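You operate a simulated robot arm through the tools that you are given. There is no shell and no other tool. Be economical: measure what you need, move in short steps, check, and stop when the job is done.

Carry out the task below with a simulated two-armed robot. There is one attempt and no reset: what you move stays moved.

## Task
Fetch the swing-top bottle and stand it on the green ribbed tile. Then put the brown glass beaker by the tanks on the top of the steel island table away on the shelf under the filling bench. Then put the green cap on the front of the steel table. Then put the orange screen on the low carton table top away on the top of the low steel bench. Then take the blue glass that says "57" from the filling bench top and leave it on top of the small green carton. Then put the round red can on the cream booklet. Do these in the order given. Set down upright: swing-top bottle.

The check looks at the end state, three seconds after you hand in, the way a careful person would. Anything else that was tipped, shoved, dropped, spilled or broken makes it a failure. Lids that push on must go on centred and level and be pressed home; caps that screw on are set level and turned clockwise until they are tight.

## Robot
Two 7-joint arms with three-finger grippers on one trunk, on a base that drives. Base frame: it is fixed to the floor where the robot stands at the start and does not move with it; the origin is under the middle of the robot, x ahead of it, y to its left, z up. Readings come in cm, rad, newtons and seconds.
The left shoulder is at the start at [3, 12.4, 100.8], the right one opposite. With the tool pointing down near the work surface each hand reaches from about 10 to 42 cm from the robot's upright axis, wherever it stands, measured 20 degrees to its own side. Places, roughly: blue glass [-100, 25, 100]; brown glass beaker by the tanks (6x6x4 cm) [150, 10, 80]; cream booklet [-100, -200, 75]; front of the steel table [340, 0, 90]; green cap (5x5x3 cm) [-90, 140, 90]; green ribbed tile (19x15x2 cm) [100, -250, 20]; orange screen (28x30x8 cm) [-90, -90, 60]; round red can (10x10x6 cm) [-110, -230, 90]; shelf under the filling bench [-90, 50, 20]; small green carton (6x6x9 cm) [-80, 0, 90]; top of the low steel bench [1340, 20, 40]. Payload 2.2 kg a hand.
The TCP of each hand is the grasp point between the finger pads, 2.8 cm short of the fingertips. In the tool frame z runs along the fingers and y along their closing line. The gripper opens to 10.2 cm. The gripper's body begins 7.1 cm behind the TCP.
Orientation is that of the tool frame in the base frame, as [roll, pitch, yaw] about the fixed x, y, z axes, in that order (R = Rz(yaw) Ry(pitch) Rx(roll)). With the fingers straight down and closing along the base's y, the tool's x points along the base's -x, its y along +y and its z along -z.

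## Interface
- The arms move only by the tool move_arm. It takes "left_series", "right_series" or both (then of equal length, played together; a hand with none holds still); each is a list of rows, each a list of 3 entries, a list of its own where there are three numbers: the shift along the tool's x, y, z in cm, then the turn, a rotation vector about the tool's x, y, z in rad, then the gripper command, from -1 (fully open) to 1 (shut), values between in proportion. In form: [[[x, y, z], [rx, ry, rz], gripper], ...]. A call has 1 to 12 rows; each row is the pose to reach, as a shift and turn from the pose commanded when the call began, along the tool's axes at that moment. A row lasts 0.2 s, in which the tool goes at most 5 cm and 0.15 rad; a call with a longer step from one row to the next is refused whole, and so is a gripper value outside its range. Where a pose cannot be reached the arm comes as near as it can. A force on the tool above 40 N (or 10 N above the force at the start of the call, whichever is more), or a blocked arm, ends the call early, and 0.2 s more pass. The fingers move at their own pace and stop on an object; they squeeze with about 24 N. The grip force told is the motor's: it shows also when the fingers shut on nothing. Time passes only in rows, and 0.2 s behind the last, so rows that repeat a pose let the fingers close. It gives the time, the measured TCP pose, the force on the tool (base axes), the opening and the grip force at its end, in the units of the frame above (readings bear some noise), with the torque about the TCP (base axes, N m) and any sound that the robot's microphone picked up.
- Cameras (640 x 400 px; columns grow to the right, rows downward): "scene" is now at [2.61, -0.3, 170.07]; the picture's right is [-0.04, -1.00, 0.00], its down [-0.93, 0.04, -0.36] and it looks along [0.36, -0.01, -0.93] (base axes); focal length 214 px, centre (320, 200). "left" rides on the left gripper at [7.2, 3.8, -8.6] in its tool frame; the picture's right is [-0.47, 0.89, 0.00], its down [-0.60, -0.32, -0.73] and it looks along [-0.65, -0.34, 0.68] (tool axes); focal length 256 px, centre (320, 200). "right" rides on the right gripper at [6.9, 4.4, -8.6] in its tool frame; the picture's right is [-0.53, 0.85, 0.00], its down [-0.58, -0.36, -0.73] and it looks along [-0.62, -0.39, 0.68] (tool axes); focal length 256 px, centre (320, 200). There is no depth. A picture from a camera that has moved, and an enlarged one, comes with that camera's place and axes in the base frame and with its lens.
- camera(camera): a new picture of that camera. No time passes.
- raise_lower(by): slides the trunk up (or, below 0, down) by that many cm; the arms and the scene camera ride with it, the base frame stays. It gives what a move gives, with no picture.
- roll_base(legs): drives the robot by 1 to 6 legs, each [ahead, left, turn to the left] in cm, cm and rad, along the robot's own axes; the way and the turn of a leg run together, so that a leg with both is an arc; at most 150 cm and 3.142 rad a leg. The arms and the cameras ride along, it lands a little off, and it stops where it bumps. It gives what a move gives.
- head_to(pan, tilt): turns the head with the scene camera to pan (to the left, within 2.496 rad either way) and tilt (down, from -0.506 to 1.204), counted from straight ahead of the robot. It gives what a move gives.
- zoom(camera, box): a new picture of the part [left, top, right, bottom] of that camera's present view, enlarged. No time passes.
- close_job(): hands the job in; it is judged then, once.

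Go step by step. Nothing tells you exact positions but the pictures and the camera data: compare them with the known pose of the tool, close in by small moves and look again before you grip or let go. The budget is 186 turns and 154 pictures, counting those below and the enlarged ones. Unless the task says otherwise, let go and move clear before handing in.

The tools are called after "Emit:" as a command line: name --argument value ..., lists and objects as JSON in quotes. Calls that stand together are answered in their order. move_arm: Moves the arms, as the interface text tells. Its arguments: {"type":"object","properties":{"left_series":{"type":"array"},"right_series":{"type":"array"}},"required":[]} The other tools are called the same way: raise_lower (by) slides the trunk up or down; roll_base (legs) drives the base; head_to (pan, tilt) turns the head that bears the scene camera; camera (camera) takes a picture; zoom (camera, box) takes an enlarged picture of a part of a camera's view; close_job () hands the job in.

At the start:

```text
clock: 0.0
left_ee_pos: [37.55, 48.75, 120.67]
left_orientation: [3.141, 0.002, 3.141]
left_contact_force: [-0.2, -0.3, 0.3]
left_wrist_torque: [0.0, 0.01, -0.01]
left_finger_gap: 10.18
left_grasp_force: 0.0
right_ee_pos: [33.92, 4.24, 119.5]
right_orientation: [3.139, 0.001, -3.141]
right_contact_force: [0.3, -0.3, -0.2]
right_wrist_torque: [0.0, 0.01, 0.01]
right_finger_gap: 10.22
right_grasp_force: 0.0
trunk travel left (down, up): [-25.0, 29.0]
robot x, y, heading: [-0.21, 0.25, -0.001]
head pan, tilt: [-0.038, 1.201]
```

scene: 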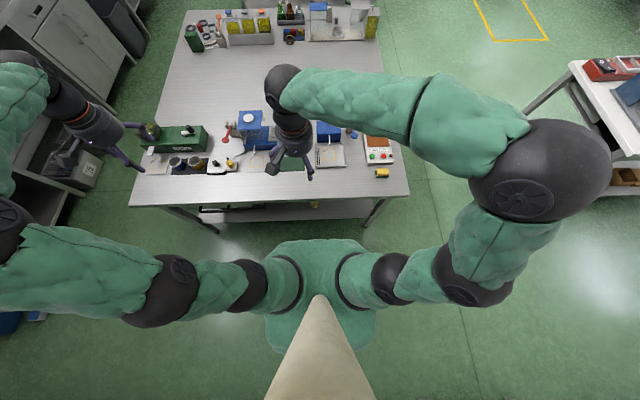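
right: 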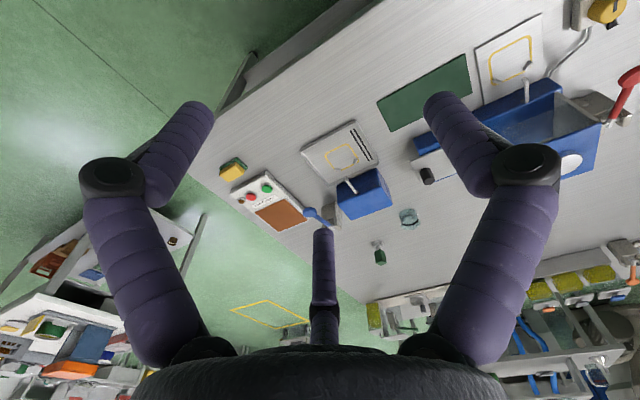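
left: 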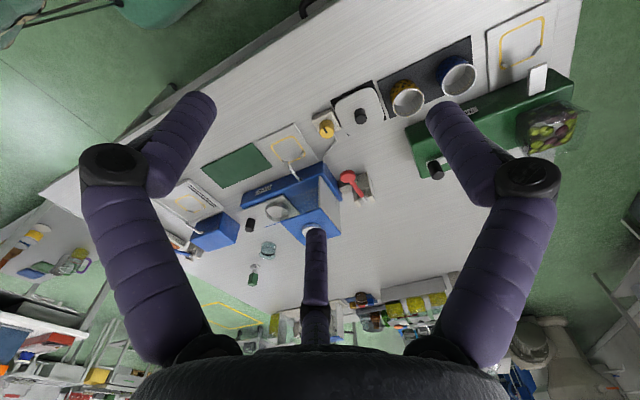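

I see the steel island table ahead with tanks and bottles. I'll look around with the head to map the room first.

Emit:
head_to --pan 0 --tilt 0.5

Emit:
camera --camera "scene"

Emit:
head_to --pan -1.3 --tilt 0.5

Emit:
camera --camera "scene"

Emit:
head_to --pan -2.49 --tilt 0.5

Emit:
camera --camera "scene"

Emit:
head_to --pan 2.49 --tilt 0.5

Emit:
camera --camera "scene"

Emit:
head_to --pan 1.3 --tilt 0.5

Emit:
camera --camera "scene"

```text
clock: 1.1
left_ee_pos: [37.45, 48.93, 120.75]
left_orientation: [-3.141, 0.002, 3.141]
left_contact_force: [-0.4, 0.2, 0.0]
left_wrist_torque: [0.02, 0.03, -0.03]
left_finger_gap: 10.18
left_grasp_force: 0.1
right_ee_pos: [33.89, 4.32, 119.68]
right_orientation: [3.14, 0.0, 3.141]
right_contact_force: [-0.1, -0.5, -0.4]
right_wrist_torque: [0.0, 0.01, -0.03]
right_finger_gap: 10.21
right_grasp_force: 0.1
trunk travel left (down, up): [-25.0, 29.0]
robot x, y, heading: [0.05, -0.26, 0.002]
head pan, tilt: [0.0, 0.499]
```

```text
150 pictures are left
camera scene: at [6.12, -0.09, 175.43], right [0.0, -1.0, 0.0], down [-0.48, 0.0, -0.88], along [0.88, 0.0, -0.48], focal length 214 px, centre (320, 200)
```

scene: 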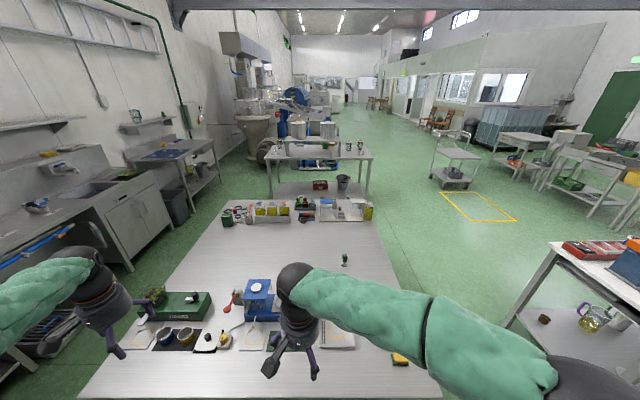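

```text
clock: 2.5
left_ee_pos: [37.48, 48.89, 120.7]
left_orientation: [-3.141, 0.002, -3.142]
left_contact_force: [0.8, -0.2, -0.8]
left_wrist_torque: [0.01, -0.01, -0.03]
left_finger_gap: 10.17
left_grasp_force: 0.1
right_ee_pos: [33.92, 4.44, 119.62]
right_orientation: [-3.141, -0.001, -3.141]
right_contact_force: [0.5, 0.3, 0.1]
right_wrist_torque: [0.0, -0.01, 0.0]
right_finger_gap: 10.19
right_grasp_force: 0.1
trunk travel left (down, up): [-25.0, 29.0]
robot x, y, heading: [0.13, 0.08, 0.002]
head pan, tilt: [-1.3, 0.499]
```

```text
149 pictures are left
camera scene: at [-0.54, -8.85, 175.44], right [-0.96, -0.27, 0.0], down [-0.13, 0.46, -0.88], along [0.24, -0.85, -0.48], focal length 214 px, centre (320, 200)
```

scene: 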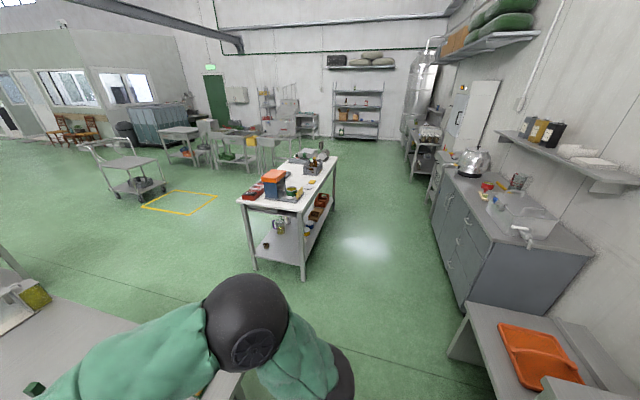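

```text
clock: 3.9
left_ee_pos: [37.58, 48.69, 120.68]
left_orientation: [3.142, 0.001, -3.141]
left_contact_force: [0.1, -0.5, 0.5]
left_wrist_torque: [-0.02, 0.0, 0.0]
left_finger_gap: 10.22
left_grasp_force: 0.1
right_ee_pos: [34.0, 4.37, 119.71]
right_orientation: [3.139, 0.001, -3.141]
right_contact_force: [-0.6, 0.1, 0.7]
right_wrist_torque: [-0.03, 0.0, -0.03]
right_finger_gap: 10.19
right_grasp_force: 0.1
trunk travel left (down, up): [-25.0, 29.0]
robot x, y, heading: [0.35, -0.06, 0.001]
head pan, tilt: [-2.491, 0.499]
```

```text
148 pictures are left
camera scene: at [-10.21, -5.61, 175.44], right [-0.61, 0.8, 0.0], down [0.38, 0.29, -0.88], along [-0.7, -0.53, -0.48], focal length 214 px, centre (320, 200)
```

scene: 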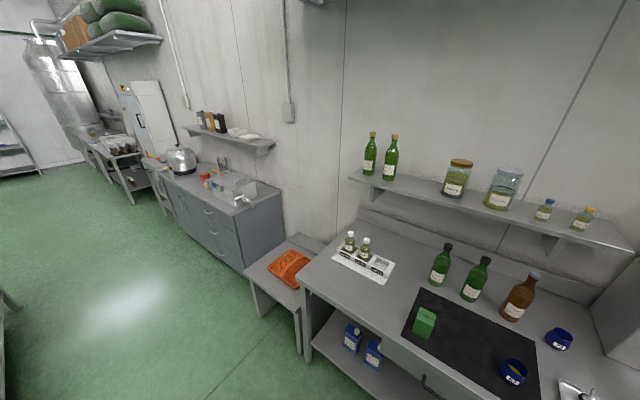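

```text
clock: 7.8
left_ee_pos: [37.44, 48.73, 120.77]
left_orientation: [-3.14, 0.001, 3.141]
left_contact_force: [-0.8, 0.4, -0.8]
left_wrist_torque: [-0.02, 0.01, 0.01]
left_finger_gap: 10.2
left_grasp_force: 0.0
right_ee_pos: [33.89, 4.23, 119.56]
right_orientation: [3.14, 0.0, 3.141]
right_contact_force: [0.2, 0.1, 0.1]
right_wrist_torque: [-0.03, 0.02, 0.02]
right_finger_gap: 10.19
right_grasp_force: 0.1
trunk travel left (down, up): [-25.0, 29.0]
robot x, y, heading: [-0.14, 0.16, 0.003]
head pan, tilt: [2.491, 0.499]
```

```text
147 pictures are left
camera scene: at [-10.21, 5.43, 175.44], right [0.61, 0.8, 0.0], down [0.38, -0.29, -0.88], along [-0.7, 0.53, -0.48], focal length 214 px, centre (320, 200)
```

scene: 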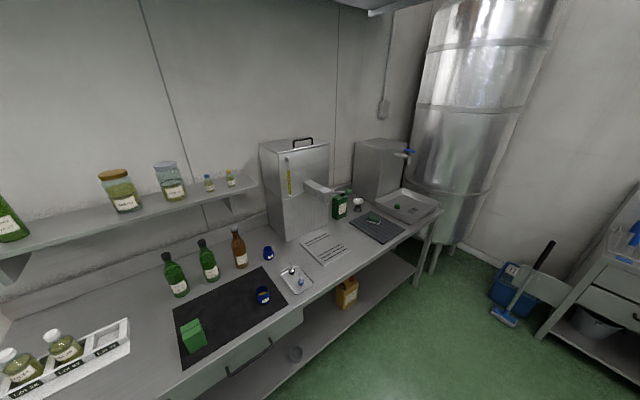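

```text
clock: 9.2
left_ee_pos: [37.45, 48.84, 120.67]
left_orientation: [3.141, 0.001, 3.141]
left_contact_force: [-0.1, 0.4, 0.2]
left_wrist_torque: [0.02, 0.02, -0.01]
left_finger_gap: 10.2
left_grasp_force: 0.0
right_ee_pos: [33.89, 4.31, 119.6]
right_orientation: [3.139, 0.0, -3.141]
right_contact_force: [0.3, 0.4, -0.5]
right_wrist_torque: [0.04, -0.03, 0.02]
right_finger_gap: 10.21
right_grasp_force: 0.0
trunk travel left (down, up): [-25.0, 29.0]
robot x, y, heading: [-0.03, -0.06, 0.001]
head pan, tilt: [1.3, 0.499]
```

```text
146 pictures are left
camera scene: at [-0.56, 8.69, 175.44], right [0.96, -0.27, 0.0], down [-0.13, -0.46, -0.88], along [0.23, 0.85, -0.48], focal length 214 px, centre (320, 200)
```

scene: 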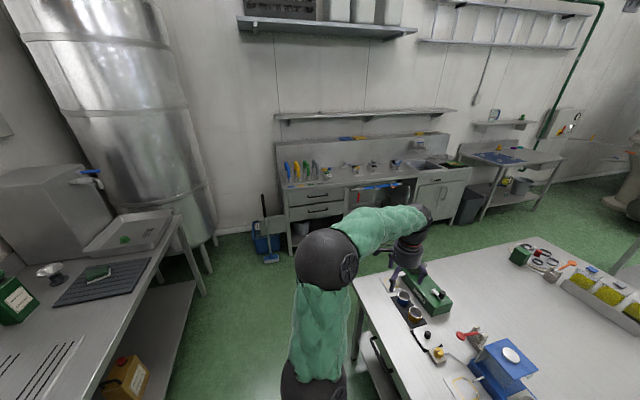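

The room is mapped roughly. Now I'll zoom in to find the swing-top bottle and the other items.

Emit:
zoom --camera "scene" --box '[0, 180, 220, 330]'

Emit:
head_to --pan 0 --tilt 0.5

Emit:
zoom --camera "scene" --box '[200, 180, 400, 305]'

Emit:
head_to --pan -1.1 --tilt 0.5

Emit:
zoom --camera "scene" --box '[240, 130, 440, 255]'

Emit:
head_to --pan -2.4 --tilt 0.55

Emit:
zoom --camera "scene" --box '[360, 120, 640, 295]'

Emit:
zoom --camera "scene" --box '[120, 100, 400, 275]'

```text
2.67 times, centred on (110, 255) of scene
camera zoom: at [-0.56, 8.69, 175.44], right [0.96, -0.27, 0.0], down [-0.13, -0.46, -0.88], along [0.23, 0.85, -0.48], focal length 572 px, centre (880, 53)
```

zoom: 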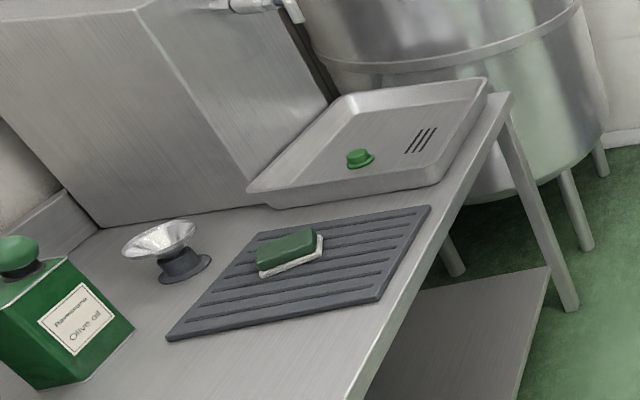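

```text
clock: 10.7
left_ee_pos: [37.47, 48.89, 120.66]
left_orientation: [3.141, 0.002, -3.141]
left_contact_force: [-0.2, 0.3, -0.1]
left_wrist_torque: [-0.01, -0.03, -0.01]
left_finger_gap: 10.21
left_grasp_force: 0.1
right_ee_pos: [33.96, 4.4, 119.67]
right_orientation: [3.139, 0.0, 3.141]
right_contact_force: [0.6, 0.3, 0.1]
right_wrist_torque: [0.0, 0.0, -0.02]
right_finger_gap: 10.22
right_grasp_force: 0.1
trunk travel left (down, up): [-25.0, 29.0]
robot x, y, heading: [0.02, -0.2, -0.002]
head pan, tilt: [0.0, 0.499]
```

```text
3.20 times, centred on (300, 242) of scene
camera zoom: at [6.12, -0.08, 175.44], right [0.0, -1.0, 0.0], down [-0.48, 0.0, -0.88], along [0.88, 0.0, -0.48], focal length 686 px, centre (384, 64)
```

zoom: 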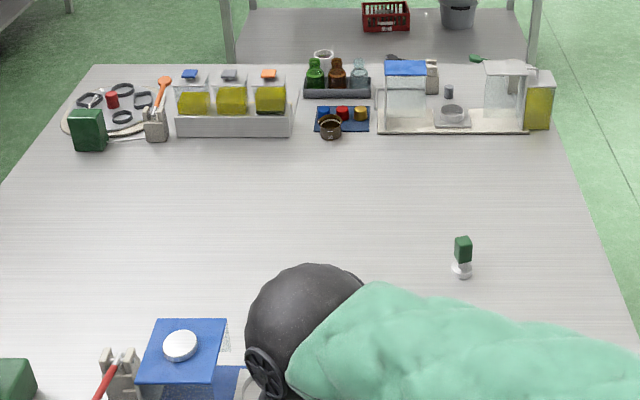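

```text
clock: 12.0
left_ee_pos: [37.38, 48.87, 120.72]
left_orientation: [-3.141, 0.001, 3.141]
left_contact_force: [-0.8, -0.6, 0.1]
left_wrist_torque: [0.04, 0.0, 0.0]
left_finger_gap: 10.19
left_grasp_force: 0.1
right_ee_pos: [33.95, 4.27, 119.61]
right_orientation: [3.139, -0.001, 3.141]
right_contact_force: [-0.3, -0.3, 0.4]
right_wrist_torque: [0.01, 0.03, 0.01]
right_finger_gap: 10.19
right_grasp_force: 0.1
trunk travel left (down, up): [-25.0, 29.0]
robot x, y, heading: [-0.28, 0.13, -0.003]
head pan, tilt: [-1.1, 0.499]
```

```text
3.20 times, centred on (340, 192) of scene
camera zoom: at [1.16, -8.19, 175.44], right [-0.89, -0.45, 0.0], down [-0.22, 0.43, -0.88], along [0.4, -0.78, -0.48], focal length 686 px, centre (256, 224)
```

zoom: 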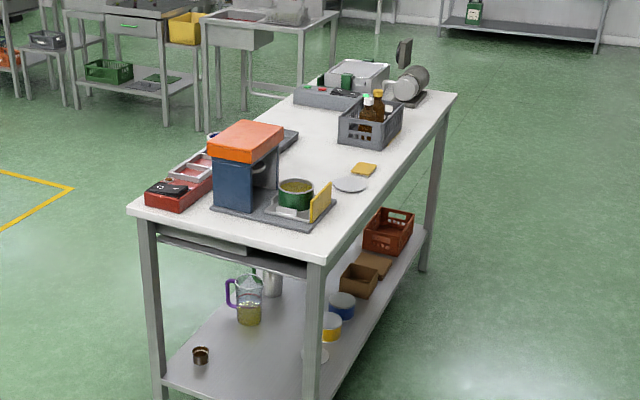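

```text
clock: 13.5
left_ee_pos: [37.49, 48.82, 120.73]
left_orientation: [-3.141, 0.002, 3.141]
left_contact_force: [0.2, 1.3, -0.2]
left_wrist_torque: [0.0, -0.02, 0.02]
left_finger_gap: 10.2
left_grasp_force: 0.0
right_ee_pos: [34.07, 4.33, 119.56]
right_orientation: [3.139, -0.001, -3.14]
right_contact_force: [0.7, -0.2, -0.6]
right_wrist_torque: [-0.02, -0.01, -0.02]
right_finger_gap: 10.19
right_grasp_force: 0.2
trunk travel left (down, up): [-25.0, 29.0]
robot x, y, heading: [-0.22, -0.11, 0.002]
head pan, tilt: [-2.4, 0.55]
```

```text
2.29 times, centred on (500, 208) of scene
camera zoom: at [-9.6, -6.16, 174.98], right [-0.68, 0.74, 0.0], down [0.38, 0.35, -0.85], along [-0.63, -0.58, -0.52], focal length 490 px, centre (-91, 183)
```

zoom: 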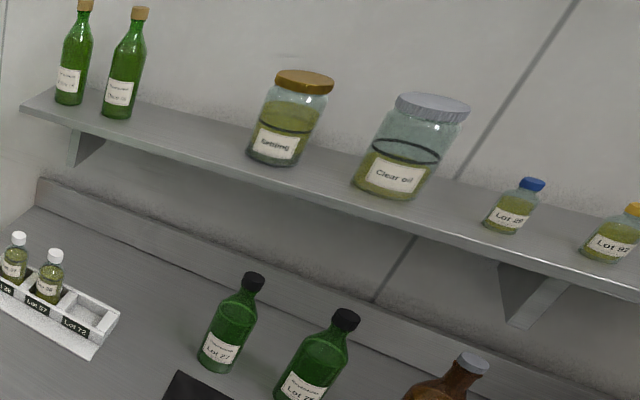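

```text
2.29 times, centred on (260, 188) of scene
camera zoom: at [-9.6, -6.16, 174.98], right [-0.68, 0.74, 0.0], down [0.38, 0.35, -0.85], along [-0.63, -0.58, -0.52], focal length 490 px, centre (457, 229)
```

zoom: 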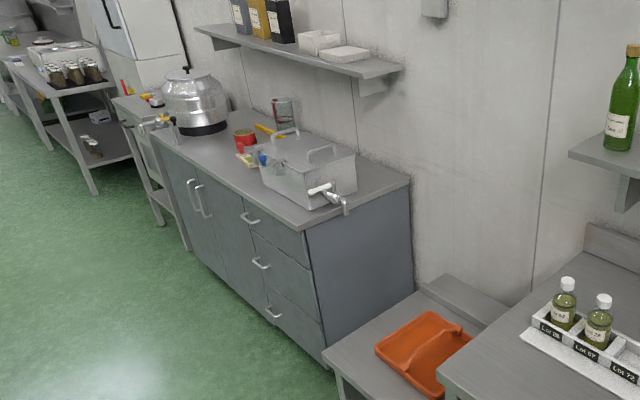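

The swing-top bottle isn't obvious yet; I'll search farther parts of the room.

Emit:
head_to --pan 0.0 --tilt 0.2

Emit:
zoom --camera "scene" --box '[220, 120, 420, 280]'

Emit:
zoom --camera "scene" --box '[420, 150, 640, 290]'

Emit:
zoom --camera "scene" --box '[20, 150, 240, 290]'

Emit:
head_to --pan -1.5 --tilt 0.2

Emit:
zoom --camera "scene" --box '[240, 120, 440, 245]'

Emit:
zoom --camera "scene" --box '[40, 120, 260, 257]'

Emit:
zoom --camera "scene" --box '[420, 130, 640, 267]'

```text
clock: 15.7
left_ee_pos: [37.42, 48.93, 120.71]
left_orientation: [-3.141, 0.002, -3.141]
left_contact_force: [0.8, 0.7, 0.6]
left_wrist_torque: [0.04, -0.01, -0.01]
left_finger_gap: 10.23
left_grasp_force: 0.1
right_ee_pos: [33.9, 4.27, 119.55]
right_orientation: [3.141, 0.0, 3.141]
right_contact_force: [-0.3, -0.6, -0.6]
right_wrist_torque: [-0.01, 0.02, -0.01]
right_finger_gap: 10.19
right_grasp_force: 0.0
trunk travel left (down, up): [-25.0, 29.0]
robot x, y, heading: [-0.26, -0.04, 0.0]
head pan, tilt: [0.0, 0.201]
```

```text
2.50 times, centred on (320, 200) of scene
camera zoom: at [6.34, -0.09, 178.2], right [0.0, -1.0, 0.0], down [-0.2, 0.0, -0.98], along [0.98, 0.0, -0.2], focal length 536 px, centre (320, 200)
```

zoom: 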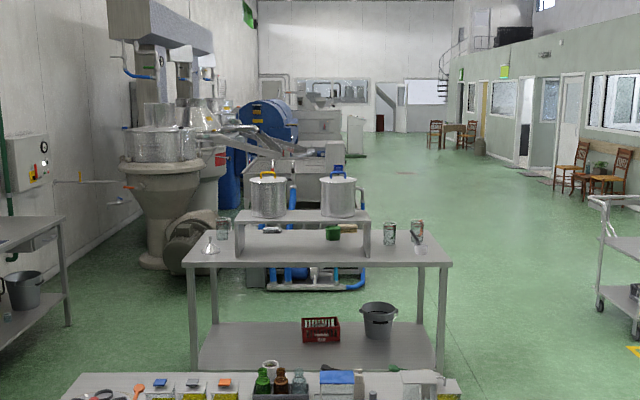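

```text
2.86 times, centred on (530, 220) of scene
camera zoom: at [6.34, -0.09, 178.2], right [0.0, -1.0, 0.0], down [-0.2, 0.0, -0.98], along [0.98, 0.0, -0.2], focal length 613 px, centre (-280, 143)
```

zoom: 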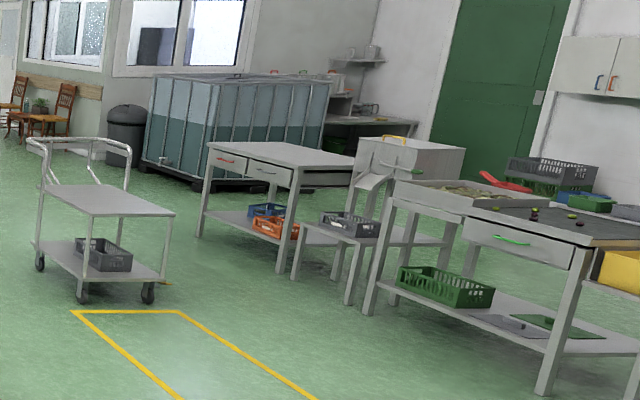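

```text
2.86 times, centred on (130, 220) of scene
camera zoom: at [6.34, -0.09, 178.2], right [0.0, -1.0, 0.0], down [-0.2, 0.0, -0.98], along [0.98, 0.0, -0.2], focal length 613 px, centre (863, 143)
```

zoom: 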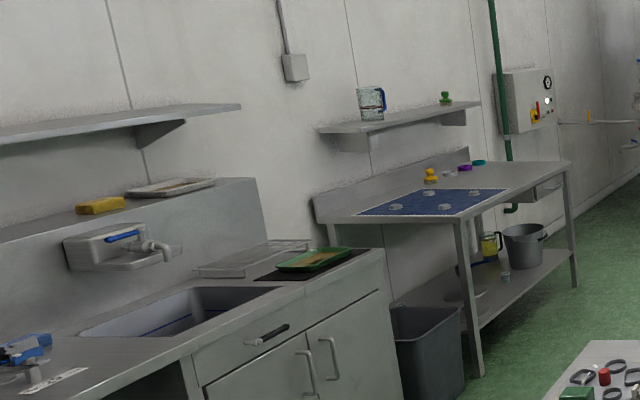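

```text
clock: 17.3
left_ee_pos: [37.49, 48.86, 120.62]
left_orientation: [3.14, 0.002, 3.142]
left_contact_force: [-0.6, 0.3, 0.3]
left_wrist_torque: [-0.02, 0.0, 0.01]
left_finger_gap: 10.19
left_grasp_force: 0.1
right_ee_pos: [33.94, 4.3, 119.56]
right_orientation: [3.139, 0.0, -3.141]
right_contact_force: [-0.1, -1.0, -0.2]
right_wrist_torque: [0.0, 0.01, -0.01]
right_finger_gap: 10.22
right_grasp_force: 0.0
trunk travel left (down, up): [-25.0, 29.0]
robot x, y, heading: [-0.55, -0.0, -0.001]
head pan, tilt: [-1.499, 0.201]
```

```text
3.20 times, centred on (340, 182) of scene
camera zoom: at [-2.3, -9.38, 178.21], right [-1.0, -0.07, 0.0], down [-0.01, 0.2, -0.98], along [0.07, -0.98, -0.2], focal length 686 px, centre (256, 256)
```

zoom: 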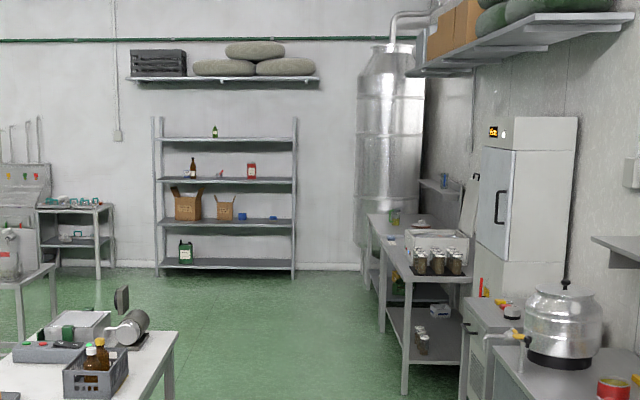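

```text
2.91 times, centred on (150, 188) of scene
camera zoom: at [-2.3, -9.38, 178.21], right [-1.0, -0.07, 0.0], down [-0.01, 0.2, -0.98], along [0.07, -0.98, -0.2], focal length 624 px, centre (814, 234)
```

zoom: 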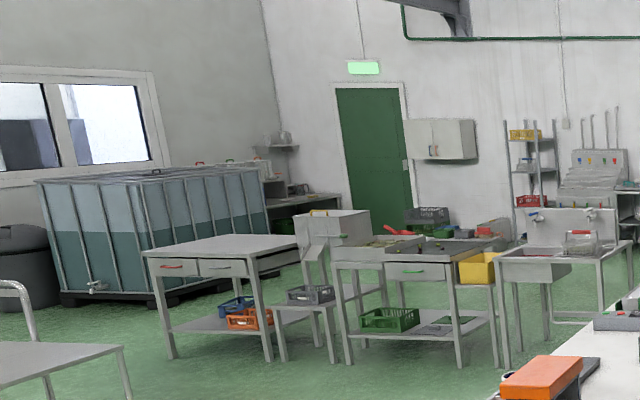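

```text
2.91 times, centred on (530, 198) of scene
camera zoom: at [-2.3, -9.38, 178.21], right [-1.0, -0.07, 0.0], down [-0.01, 0.2, -0.98], along [0.07, -0.98, -0.2], focal length 624 px, centre (-291, 204)
```

zoom: 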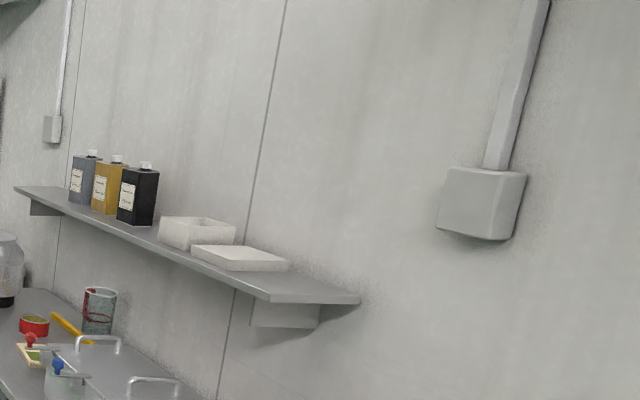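

Zooming deeper on bottle candidates (crate on the white table, far rack).

Emit:
zoom --camera "scene" --box '[284, 150, 344, 188]'

Emit:
zoom --camera "scene" --box '[240, 205, 300, 245]'

Emit:
head_to --pan 0.0 --tilt 0.5

Emit:
zoom --camera "scene" --box '[290, 190, 380, 250]'

Emit:
zoom --camera "scene" --box '[325, 240, 365, 270]'

```text
10.53 times, centred on (314, 169) of scene
camera zoom: at [-2.3, -9.38, 178.21], right [-1.0, -0.07, 0.0], down [-0.01, 0.2, -0.98], along [0.07, -0.98, -0.2], focal length 2258 px, centre (383, 526)
```

zoom: 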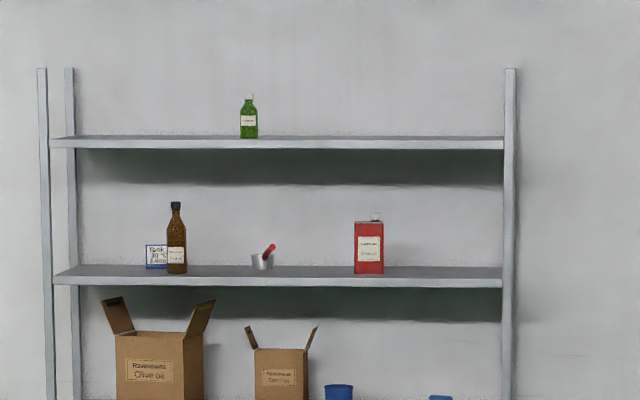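

```text
10.00 times, centred on (270, 225) of scene
camera zoom: at [-2.3, -9.38, 178.21], right [-1.0, -0.07, 0.0], down [-0.01, 0.2, -0.98], along [0.07, -0.98, -0.2], focal length 2145 px, centre (820, -50)
```

zoom: 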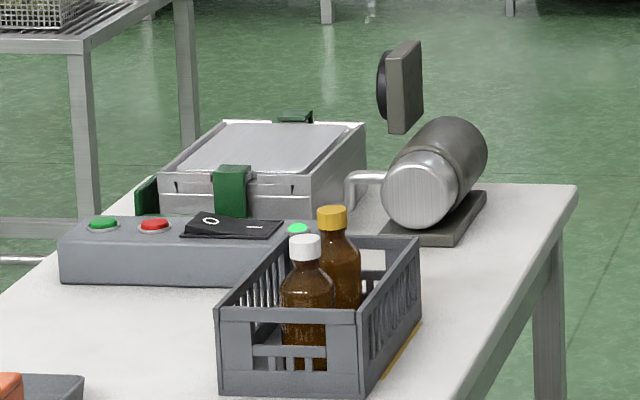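

```text
clock: 18.9
left_ee_pos: [37.44, 48.9, 120.66]
left_orientation: [3.14, 0.001, -3.141]
left_contact_force: [-0.6, 0.2, -0.1]
left_wrist_torque: [0.01, 0.01, 0.0]
left_finger_gap: 10.21
left_grasp_force: 0.1
right_ee_pos: [34.0, 4.35, 119.61]
right_orientation: [3.139, 0.001, 3.141]
right_contact_force: [0.5, 0.3, -0.9]
right_wrist_torque: [-0.02, -0.01, 0.02]
right_finger_gap: 10.23
right_grasp_force: 0.0
trunk travel left (down, up): [-25.0, 29.0]
robot x, y, heading: [-0.11, -0.17, 0.001]
head pan, tilt: [0.0, 0.499]
```

```text
6.67 times, centred on (335, 220) of scene
camera zoom: at [6.12, -0.09, 175.44], right [0.0, -1.0, 0.0], down [-0.48, 0.0, -0.88], along [0.88, 0.0, -0.48], focal length 1430 px, centre (220, 67)
```

zoom: 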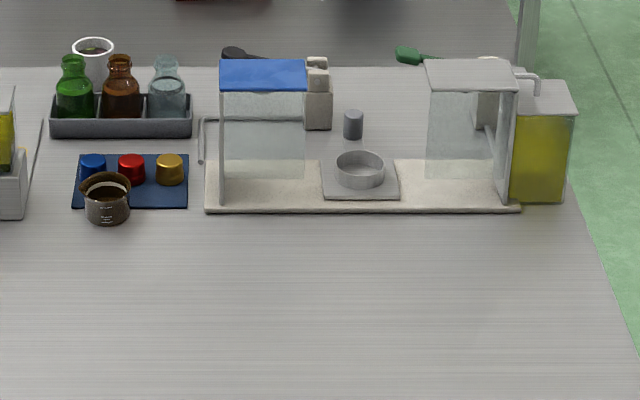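

```text
13.33 times, centred on (345, 255) of scene
camera zoom: at [6.12, -0.09, 175.44], right [0.0, -1.0, 0.0], down [-0.48, 0.0, -0.88], along [0.88, 0.0, -0.48], focal length 2860 px, centre (-13, -533)
```

zoom: 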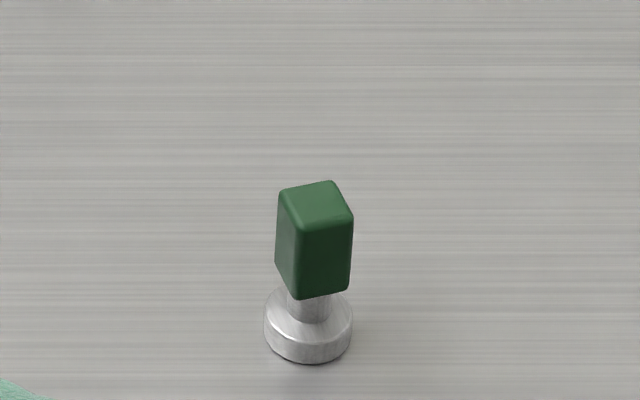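

I'll zoom toward the far end of the hall and on the second steel table and other shelves.

Emit:
head_to --pan 0.0 --tilt 0.2

Emit:
zoom --camera "scene" --box '[300, 140, 400, 202]'

Emit:
zoom --camera "scene" --box '[265, 180, 375, 260]'

Emit:
zoom --camera "scene" --box '[520, 170, 640, 250]'

Emit:
zoom --camera "scene" --box '[140, 160, 220, 250]'

```text
clock: 19.7
left_ee_pos: [37.39, 48.82, 120.69]
left_orientation: [3.141, 0.002, 3.142]
left_contact_force: [-0.6, 0.2, -0.4]
left_wrist_torque: [-0.03, 0.02, -0.01]
left_finger_gap: 10.19
left_grasp_force: 0.1
right_ee_pos: [33.84, 4.39, 119.55]
right_orientation: [3.14, -0.001, -3.141]
right_contact_force: [-0.5, 1.0, 0.3]
right_wrist_torque: [-0.02, 0.02, 0.02]
right_finger_gap: 10.2
right_grasp_force: 0.1
trunk travel left (down, up): [-25.0, 29.0]
robot x, y, heading: [0.57, -0.01, -0.002]
head pan, tilt: [0.0, 0.201]
```

```text
6.40 times, centred on (350, 171) of scene
camera zoom: at [6.34, -0.09, 178.2], right [0.0, -1.0, 0.0], down [-0.2, 0.0, -0.98], along [0.98, 0.0, -0.2], focal length 1373 px, centre (128, 386)
```

zoom: 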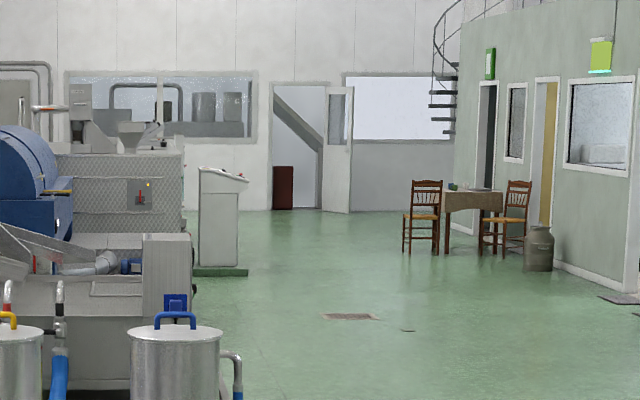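

```text
5.00 times, centred on (320, 220) of scene
camera zoom: at [6.34, -0.09, 178.2], right [0.0, -1.0, 0.0], down [-0.2, 0.0, -0.98], along [0.98, 0.0, -0.2], focal length 1072 px, centre (320, 100)
```

zoom: 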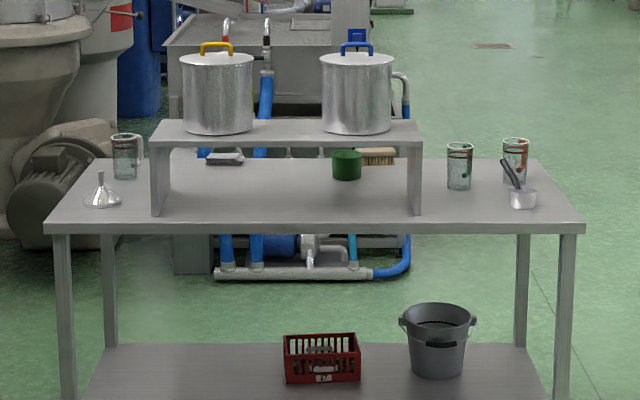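

```text
5.00 times, centred on (580, 210) of scene
camera zoom: at [6.34, -0.09, 178.2], right [0.0, -1.0, 0.0], down [-0.2, 0.0, -0.98], along [0.98, 0.0, -0.2], focal length 1072 px, centre (-980, 150)
```

zoom: 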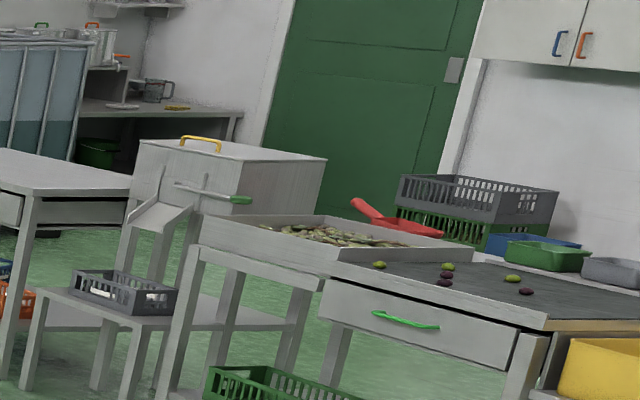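

```text
4.44 times, centred on (180, 205) of scene
camera zoom: at [6.34, -0.09, 178.2], right [0.0, -1.0, 0.0], down [-0.2, 0.0, -0.98], along [0.98, 0.0, -0.2], focal length 953 px, centre (942, 178)
```

zoom: 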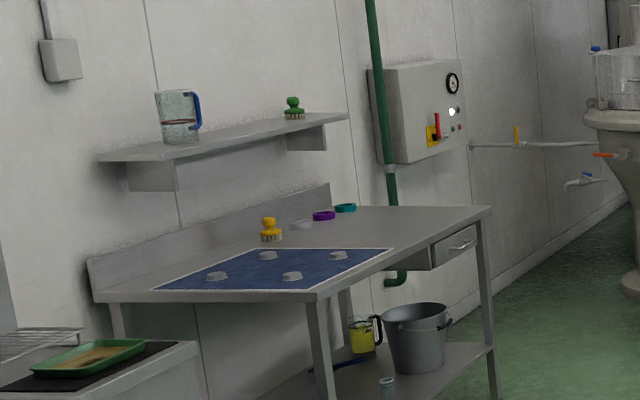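

Still searching; I'll check the corner tables and the rest of the stations.

Emit:
head_to --pan -1.6 --tilt 0.3

Emit:
zoom --camera "scene" --box '[320, 130, 440, 205]'

Emit:
zoom --camera "scene" --box '[100, 110, 260, 210]'

Emit:
head_to --pan 1.1 --tilt 0.4

Emit:
zoom --camera "scene" --box '[180, 90, 420, 240]'

Emit:
zoom --camera "scene" --box '[400, 60, 640, 210]'

Emit:
head_to --pan -0.6 --tilt 0.2

Emit:
zoom --camera "scene" --box '[170, 130, 320, 223]'

Emit:
zoom --camera "scene" --box '[310, 110, 470, 210]'

```text
clock: 21.4
left_ee_pos: [37.46, 48.82, 120.66]
left_orientation: [3.141, 0.003, 3.141]
left_contact_force: [0.3, 0.4, 0.2]
left_wrist_torque: [-0.04, 0.04, 0.01]
left_finger_gap: 10.2
left_grasp_force: 0.1
right_ee_pos: [33.87, 4.3, 119.56]
right_orientation: [3.141, 0.0, -3.141]
right_contact_force: [0.2, 0.4, 0.2]
right_wrist_torque: [0.01, -0.02, -0.01]
right_finger_gap: 10.21
right_grasp_force: 0.1
trunk travel left (down, up): [-25.0, 29.0]
robot x, y, heading: [-0.29, 0.03, 0.001]
head pan, tilt: [-1.6, 0.3]
```

```text
5.33 times, centred on (380, 168) of scene
camera zoom: at [-3.25, -9.42, 177.28], right [-1.0, 0.03, 0.0], down [0.01, 0.3, -0.96], along [-0.03, -0.95, -0.3], focal length 1144 px, centre (0, 373)
```

zoom: 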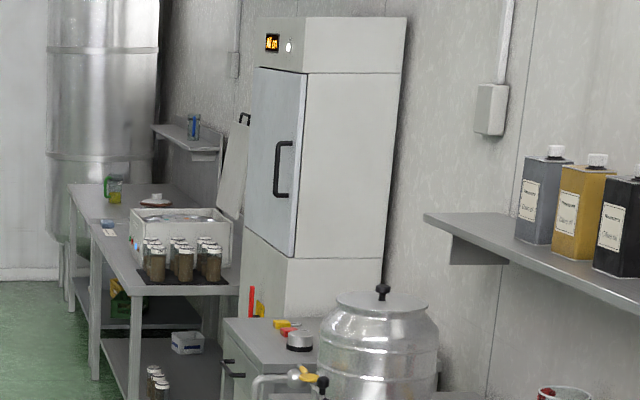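

```text
4.00 times, centred on (180, 160) of scene
camera zoom: at [-3.25, -9.42, 177.28], right [-1.0, 0.03, 0.0], down [0.01, 0.3, -0.96], along [-0.03, -0.95, -0.3], focal length 858 px, centre (880, 360)
```

zoom: 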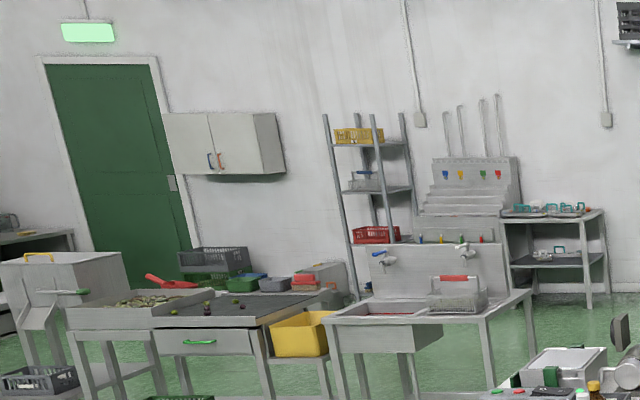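

```text
clock: 23.8
left_ee_pos: [37.49, 48.86, 120.73]
left_orientation: [-3.141, 0.003, -3.141]
left_contact_force: [0.5, -0.6, -0.3]
left_wrist_torque: [0.0, -0.02, 0.0]
left_finger_gap: 10.16
left_grasp_force: 0.1
right_ee_pos: [33.94, 4.28, 119.63]
right_orientation: [3.139, -0.001, 3.141]
right_contact_force: [-0.3, -0.5, -0.3]
right_wrist_torque: [0.03, 0.0, 0.01]
right_finger_gap: 10.19
right_grasp_force: 0.1
trunk travel left (down, up): [-25.0, 29.0]
robot x, y, heading: [0.11, 0.0, -0.001]
head pan, tilt: [1.1, 0.4]
```

```text
2.67 times, centred on (300, 165) of scene
camera zoom: at [1.23, 8.17, 176.35], right [0.89, -0.45, 0.0], down [-0.18, -0.35, -0.92], along [0.42, 0.82, -0.39], focal length 572 px, centre (373, 293)
```

zoom: 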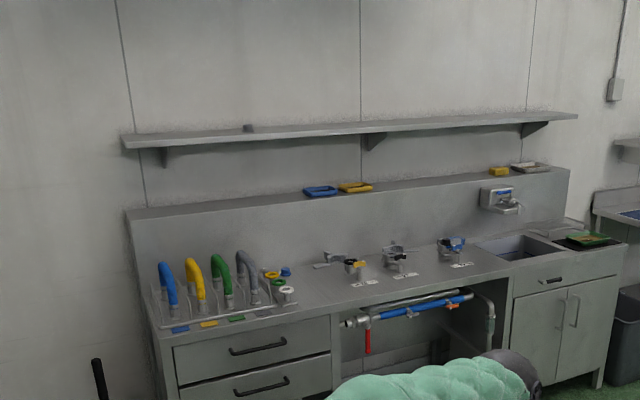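

```text
2.67 times, centred on (520, 135) of scene
camera zoom: at [1.23, 8.17, 176.35], right [0.89, -0.45, 0.0], down [-0.18, -0.35, -0.92], along [0.42, 0.82, -0.39], focal length 572 px, centre (-213, 373)
```

zoom: 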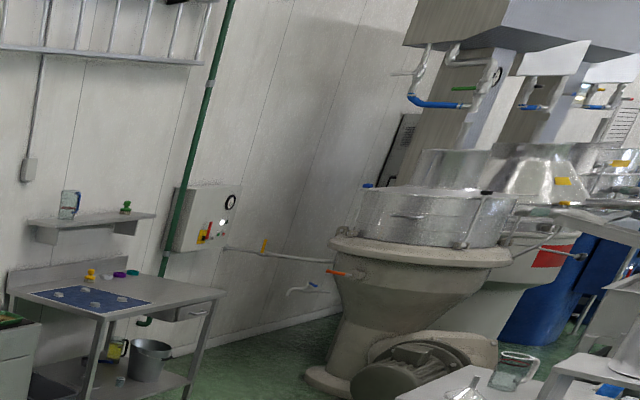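

```text
clock: 25.5
left_ee_pos: [37.45, 48.88, 120.7]
left_orientation: [3.141, 0.0, 3.142]
left_contact_force: [0.0, 0.8, 0.7]
left_wrist_torque: [-0.03, 0.02, 0.02]
left_finger_gap: 10.21
left_grasp_force: 0.1
right_ee_pos: [33.93, 4.29, 119.59]
right_orientation: [3.141, 0.001, 3.139]
right_contact_force: [-0.1, 0.3, -0.4]
right_wrist_torque: [-0.02, -0.02, -0.02]
right_finger_gap: 10.2
right_grasp_force: 0.0
trunk travel left (down, up): [-25.0, 29.0]
robot x, y, heading: [-0.17, -0.32, 0.001]
head pan, tilt: [-0.6, 0.201]
```

```text
4.27 times, centred on (245, 176) of scene
camera zoom: at [4.71, -5.34, 178.2], right [-0.56, -0.83, 0.0], down [-0.16, 0.11, -0.98], along [0.81, -0.55, -0.2], focal length 915 px, centre (640, 300)
```

zoom: 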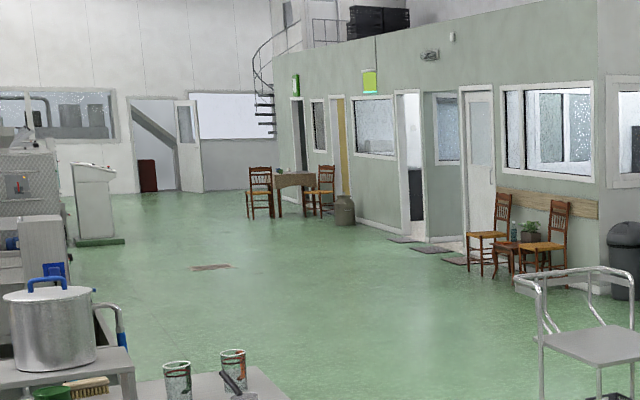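

```text
4.00 times, centred on (390, 160) of scene
camera zoom: at [4.71, -5.34, 178.2], right [-0.56, -0.83, 0.0], down [-0.16, 0.11, -0.98], along [0.81, -0.55, -0.2], focal length 858 px, centre (40, 360)
```

zoom: 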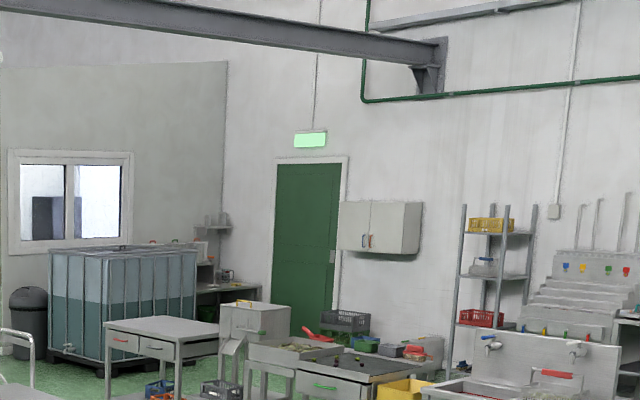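

There's a bottle-like thing on the small table between two chairs by the office wall, and something on the other table; zooming in there.

Emit:
zoom --camera "scene" --box '[275, 170, 315, 200]'

Emit:
zoom --camera "scene" --box '[220, 160, 260, 185]'

```text
13.33 times, centred on (295, 185) of scene
camera zoom: at [4.71, -5.34, 178.2], right [-0.56, -0.83, 0.0], down [-0.16, 0.11, -0.98], along [0.81, -0.55, -0.2], focal length 2860 px, centre (653, 400)
```

zoom: 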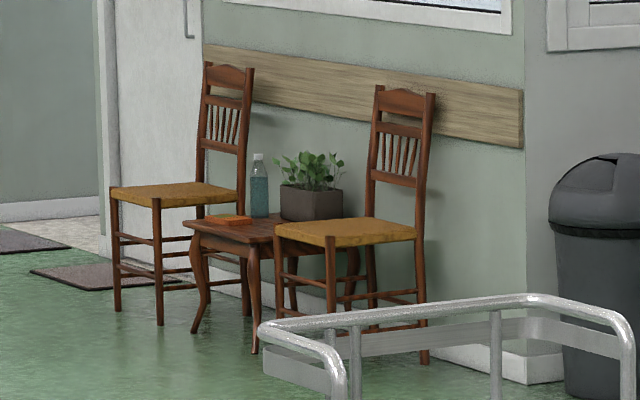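

```text
16.00 times, centred on (240, 172) of scene
camera zoom: at [4.71, -5.34, 178.2], right [-0.56, -0.83, 0.0], down [-0.16, 0.11, -0.98], along [0.81, -0.55, -0.2], focal length 3432 px, centre (1600, 640)
```

zoom: 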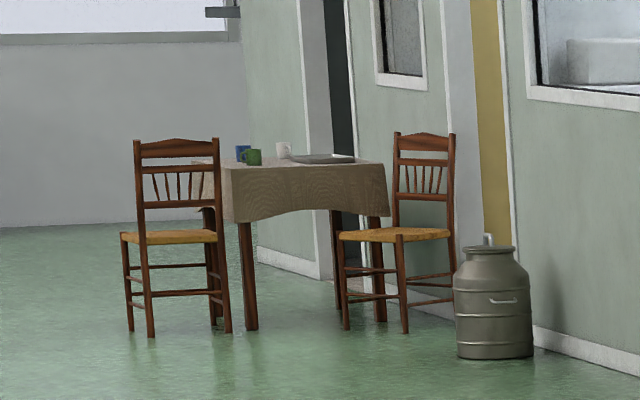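

The bottle near the chairs is a plain plastic one. The tile appears to be on the shelf under the white table to the right; I'll drive there and look under it for the bottle too.

Emit:
roll_base --legs '[[-8, 0, 0], [0, -150, 0], [0, -70, 0]]'

Emit:
head_to --pan 0.0 --tilt 0.75

Emit:
camera --camera "scene"

```text
clock: 37.1
left_ee_pos: [30.1, -171.99, 120.84]
left_orientation: [3.14, 0.002, -3.133]
left_contact_force: [-0.1, -0.9, 0.2]
left_wrist_torque: [0.05, 0.0, -0.04]
left_finger_gap: 10.21
left_grasp_force: 0.0
right_ee_pos: [27.01, -216.61, 119.67]
right_orientation: [3.139, 0.001, -3.131]
right_contact_force: [-0.7, 0.9, 0.1]
right_wrist_torque: [0.01, -0.03, -0.01]
right_finger_gap: 10.16
right_grasp_force: 0.1
trunk travel left (down, up): [-25.0, 29.0]
robot x, y, heading: [-6.92, -221.2, 0.009]
head pan, tilt: [-0.6, 0.201]
```

```text
clock: 38.1
left_ee_pos: [30.07, -171.87, 120.63]
left_orientation: [3.141, 0.002, -3.133]
left_contact_force: [0.5, 0.5, 1.4]
left_wrist_torque: [0.02, 0.01, 0.01]
left_finger_gap: 10.19
left_grasp_force: 0.1
right_ee_pos: [26.98, -216.52, 119.62]
right_orientation: [3.14, 0.0, -3.131]
right_contact_force: [-0.1, 0.5, -0.2]
right_wrist_torque: [0.03, 0.02, -0.02]
right_finger_gap: 10.2
right_grasp_force: 0.0
trunk travel left (down, up): [-25.0, 29.0]
robot x, y, heading: [-7.07, -221.07, 0.009]
head pan, tilt: [0.0, 0.75]
```

```text
118 pictures are left
camera scene: at [-1.58, -221.12, 173.25], right [0.01, -1.0, 0.0], down [-0.68, -0.01, -0.73], along [0.73, 0.01, -0.68], focal length 214 px, centre (320, 200)
```

scene: 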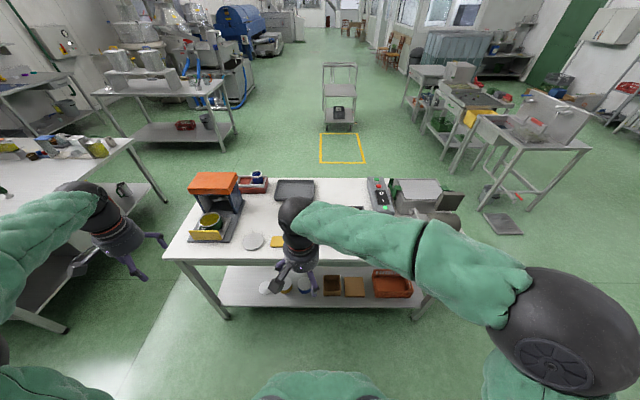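

I'll lower the trunk and look at the shelf under this table.

Emit:
raise_lower --by -25

Emit:
head_to --pan 0.0 --tilt 0.65

Emit:
zoom --camera "scene" --box '[140, 160, 500, 385]'

```text
clock: 40.7
left_ee_pos: [30.11, -171.86, 95.78]
left_orientation: [-3.141, 0.001, -3.132]
left_contact_force: [0.0, -0.3, -0.1]
left_wrist_torque: [-0.01, 0.01, -0.01]
left_finger_gap: 10.17
left_grasp_force: 0.1
right_ee_pos: [26.99, -216.49, 94.54]
right_orientation: [3.14, 0.0, -3.13]
right_contact_force: [0.4, 0.6, 0.3]
right_wrist_torque: [-0.01, 0.03, -0.02]
right_finger_gap: 10.22
right_grasp_force: 0.0
trunk travel left (down, up): [0.0, 54.0]
robot x, y, heading: [-6.69, -220.83, 0.009]
head pan, tilt: [0.0, 0.75]
```

```text
clock: 41.3
left_ee_pos: [30.03, -171.93, 95.77]
left_orientation: [-3.141, 0.0, -3.133]
left_contact_force: [0.4, -0.2, 0.1]
left_wrist_torque: [0.02, 0.01, -0.01]
left_finger_gap: 10.21
left_grasp_force: 0.0
right_ee_pos: [26.96, -216.4, 94.69]
right_orientation: [3.141, 0.001, -3.132]
right_contact_force: [0.0, -0.4, -0.2]
right_wrist_torque: [0.03, 0.03, -0.01]
right_finger_gap: 10.19
right_grasp_force: 0.1
trunk travel left (down, up): [0.0, 54.0]
robot x, y, heading: [-6.96, -221.3, 0.009]
head pan, tilt: [0.0, 0.649]
```

```text
1.78 times, centred on (320, 272) of scene
camera zoom: at [-1.19, -221.1, 149.1], right [0.01, -1.0, 0.0], down [-0.6, -0.01, -0.8], along [0.8, 0.01, -0.6], focal length 381 px, centre (320, 71)
```

zoom: 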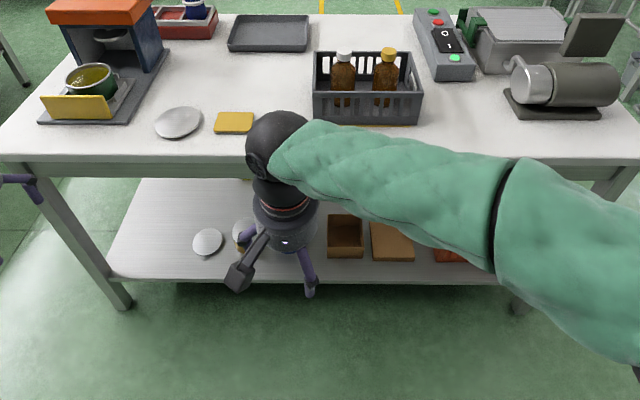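

The right arm blocks the view; moving it to the side.

Emit:
move_arm --right_series '[[[0, -5, 0], [0, 0, 0], -1], [[0, -10, 0], [0, 0, 0], -1], [[0, -15, 0], [0, 0, 0], -1], [[0, -20, 0], [0, 0, 0], -1], [[0, -25, 0], [0, 0, 0], -1], [[0, -30, 0], [0, 0, 0], -1], [[0, -35, 0], [0, 0, 0], -1], [[0, -40, 0], [0, 0, 0], -1]]'

Emit:
camera --camera "scene"

```text
clock: 43.1
left_ee_pos: [30.03, -171.92, 95.76]
left_orientation: [-3.14, 0.001, -3.132]
left_contact_force: [0.3, 0.3, 0.1]
left_wrist_torque: [0.01, 0.0, 0.01]
left_finger_gap: 10.19
left_grasp_force: 0.2
right_ee_pos: [27.07, -256.17, 94.71]
right_orientation: [3.141, -0.001, -3.129]
right_contact_force: [0.3, 0.5, 0.5]
right_wrist_torque: [-0.02, -0.02, -0.02]
right_finger_gap: 10.19
right_grasp_force: 0.1
trunk travel left (down, up): [0.0, 54.0]
robot x, y, heading: [-6.83, -220.95, 0.005]
head pan, tilt: [0.0, 0.649]
```

```text
116 pictures are left
camera scene: at [-1.19, -221.15, 149.1], right [0.01, -1.0, 0.0], down [-0.6, -0.01, -0.8], along [0.8, 0.01, -0.6], focal length 214 px, centre (320, 200)
```

scene: 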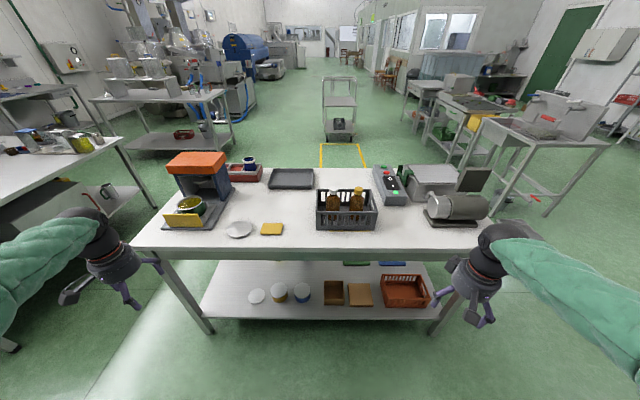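

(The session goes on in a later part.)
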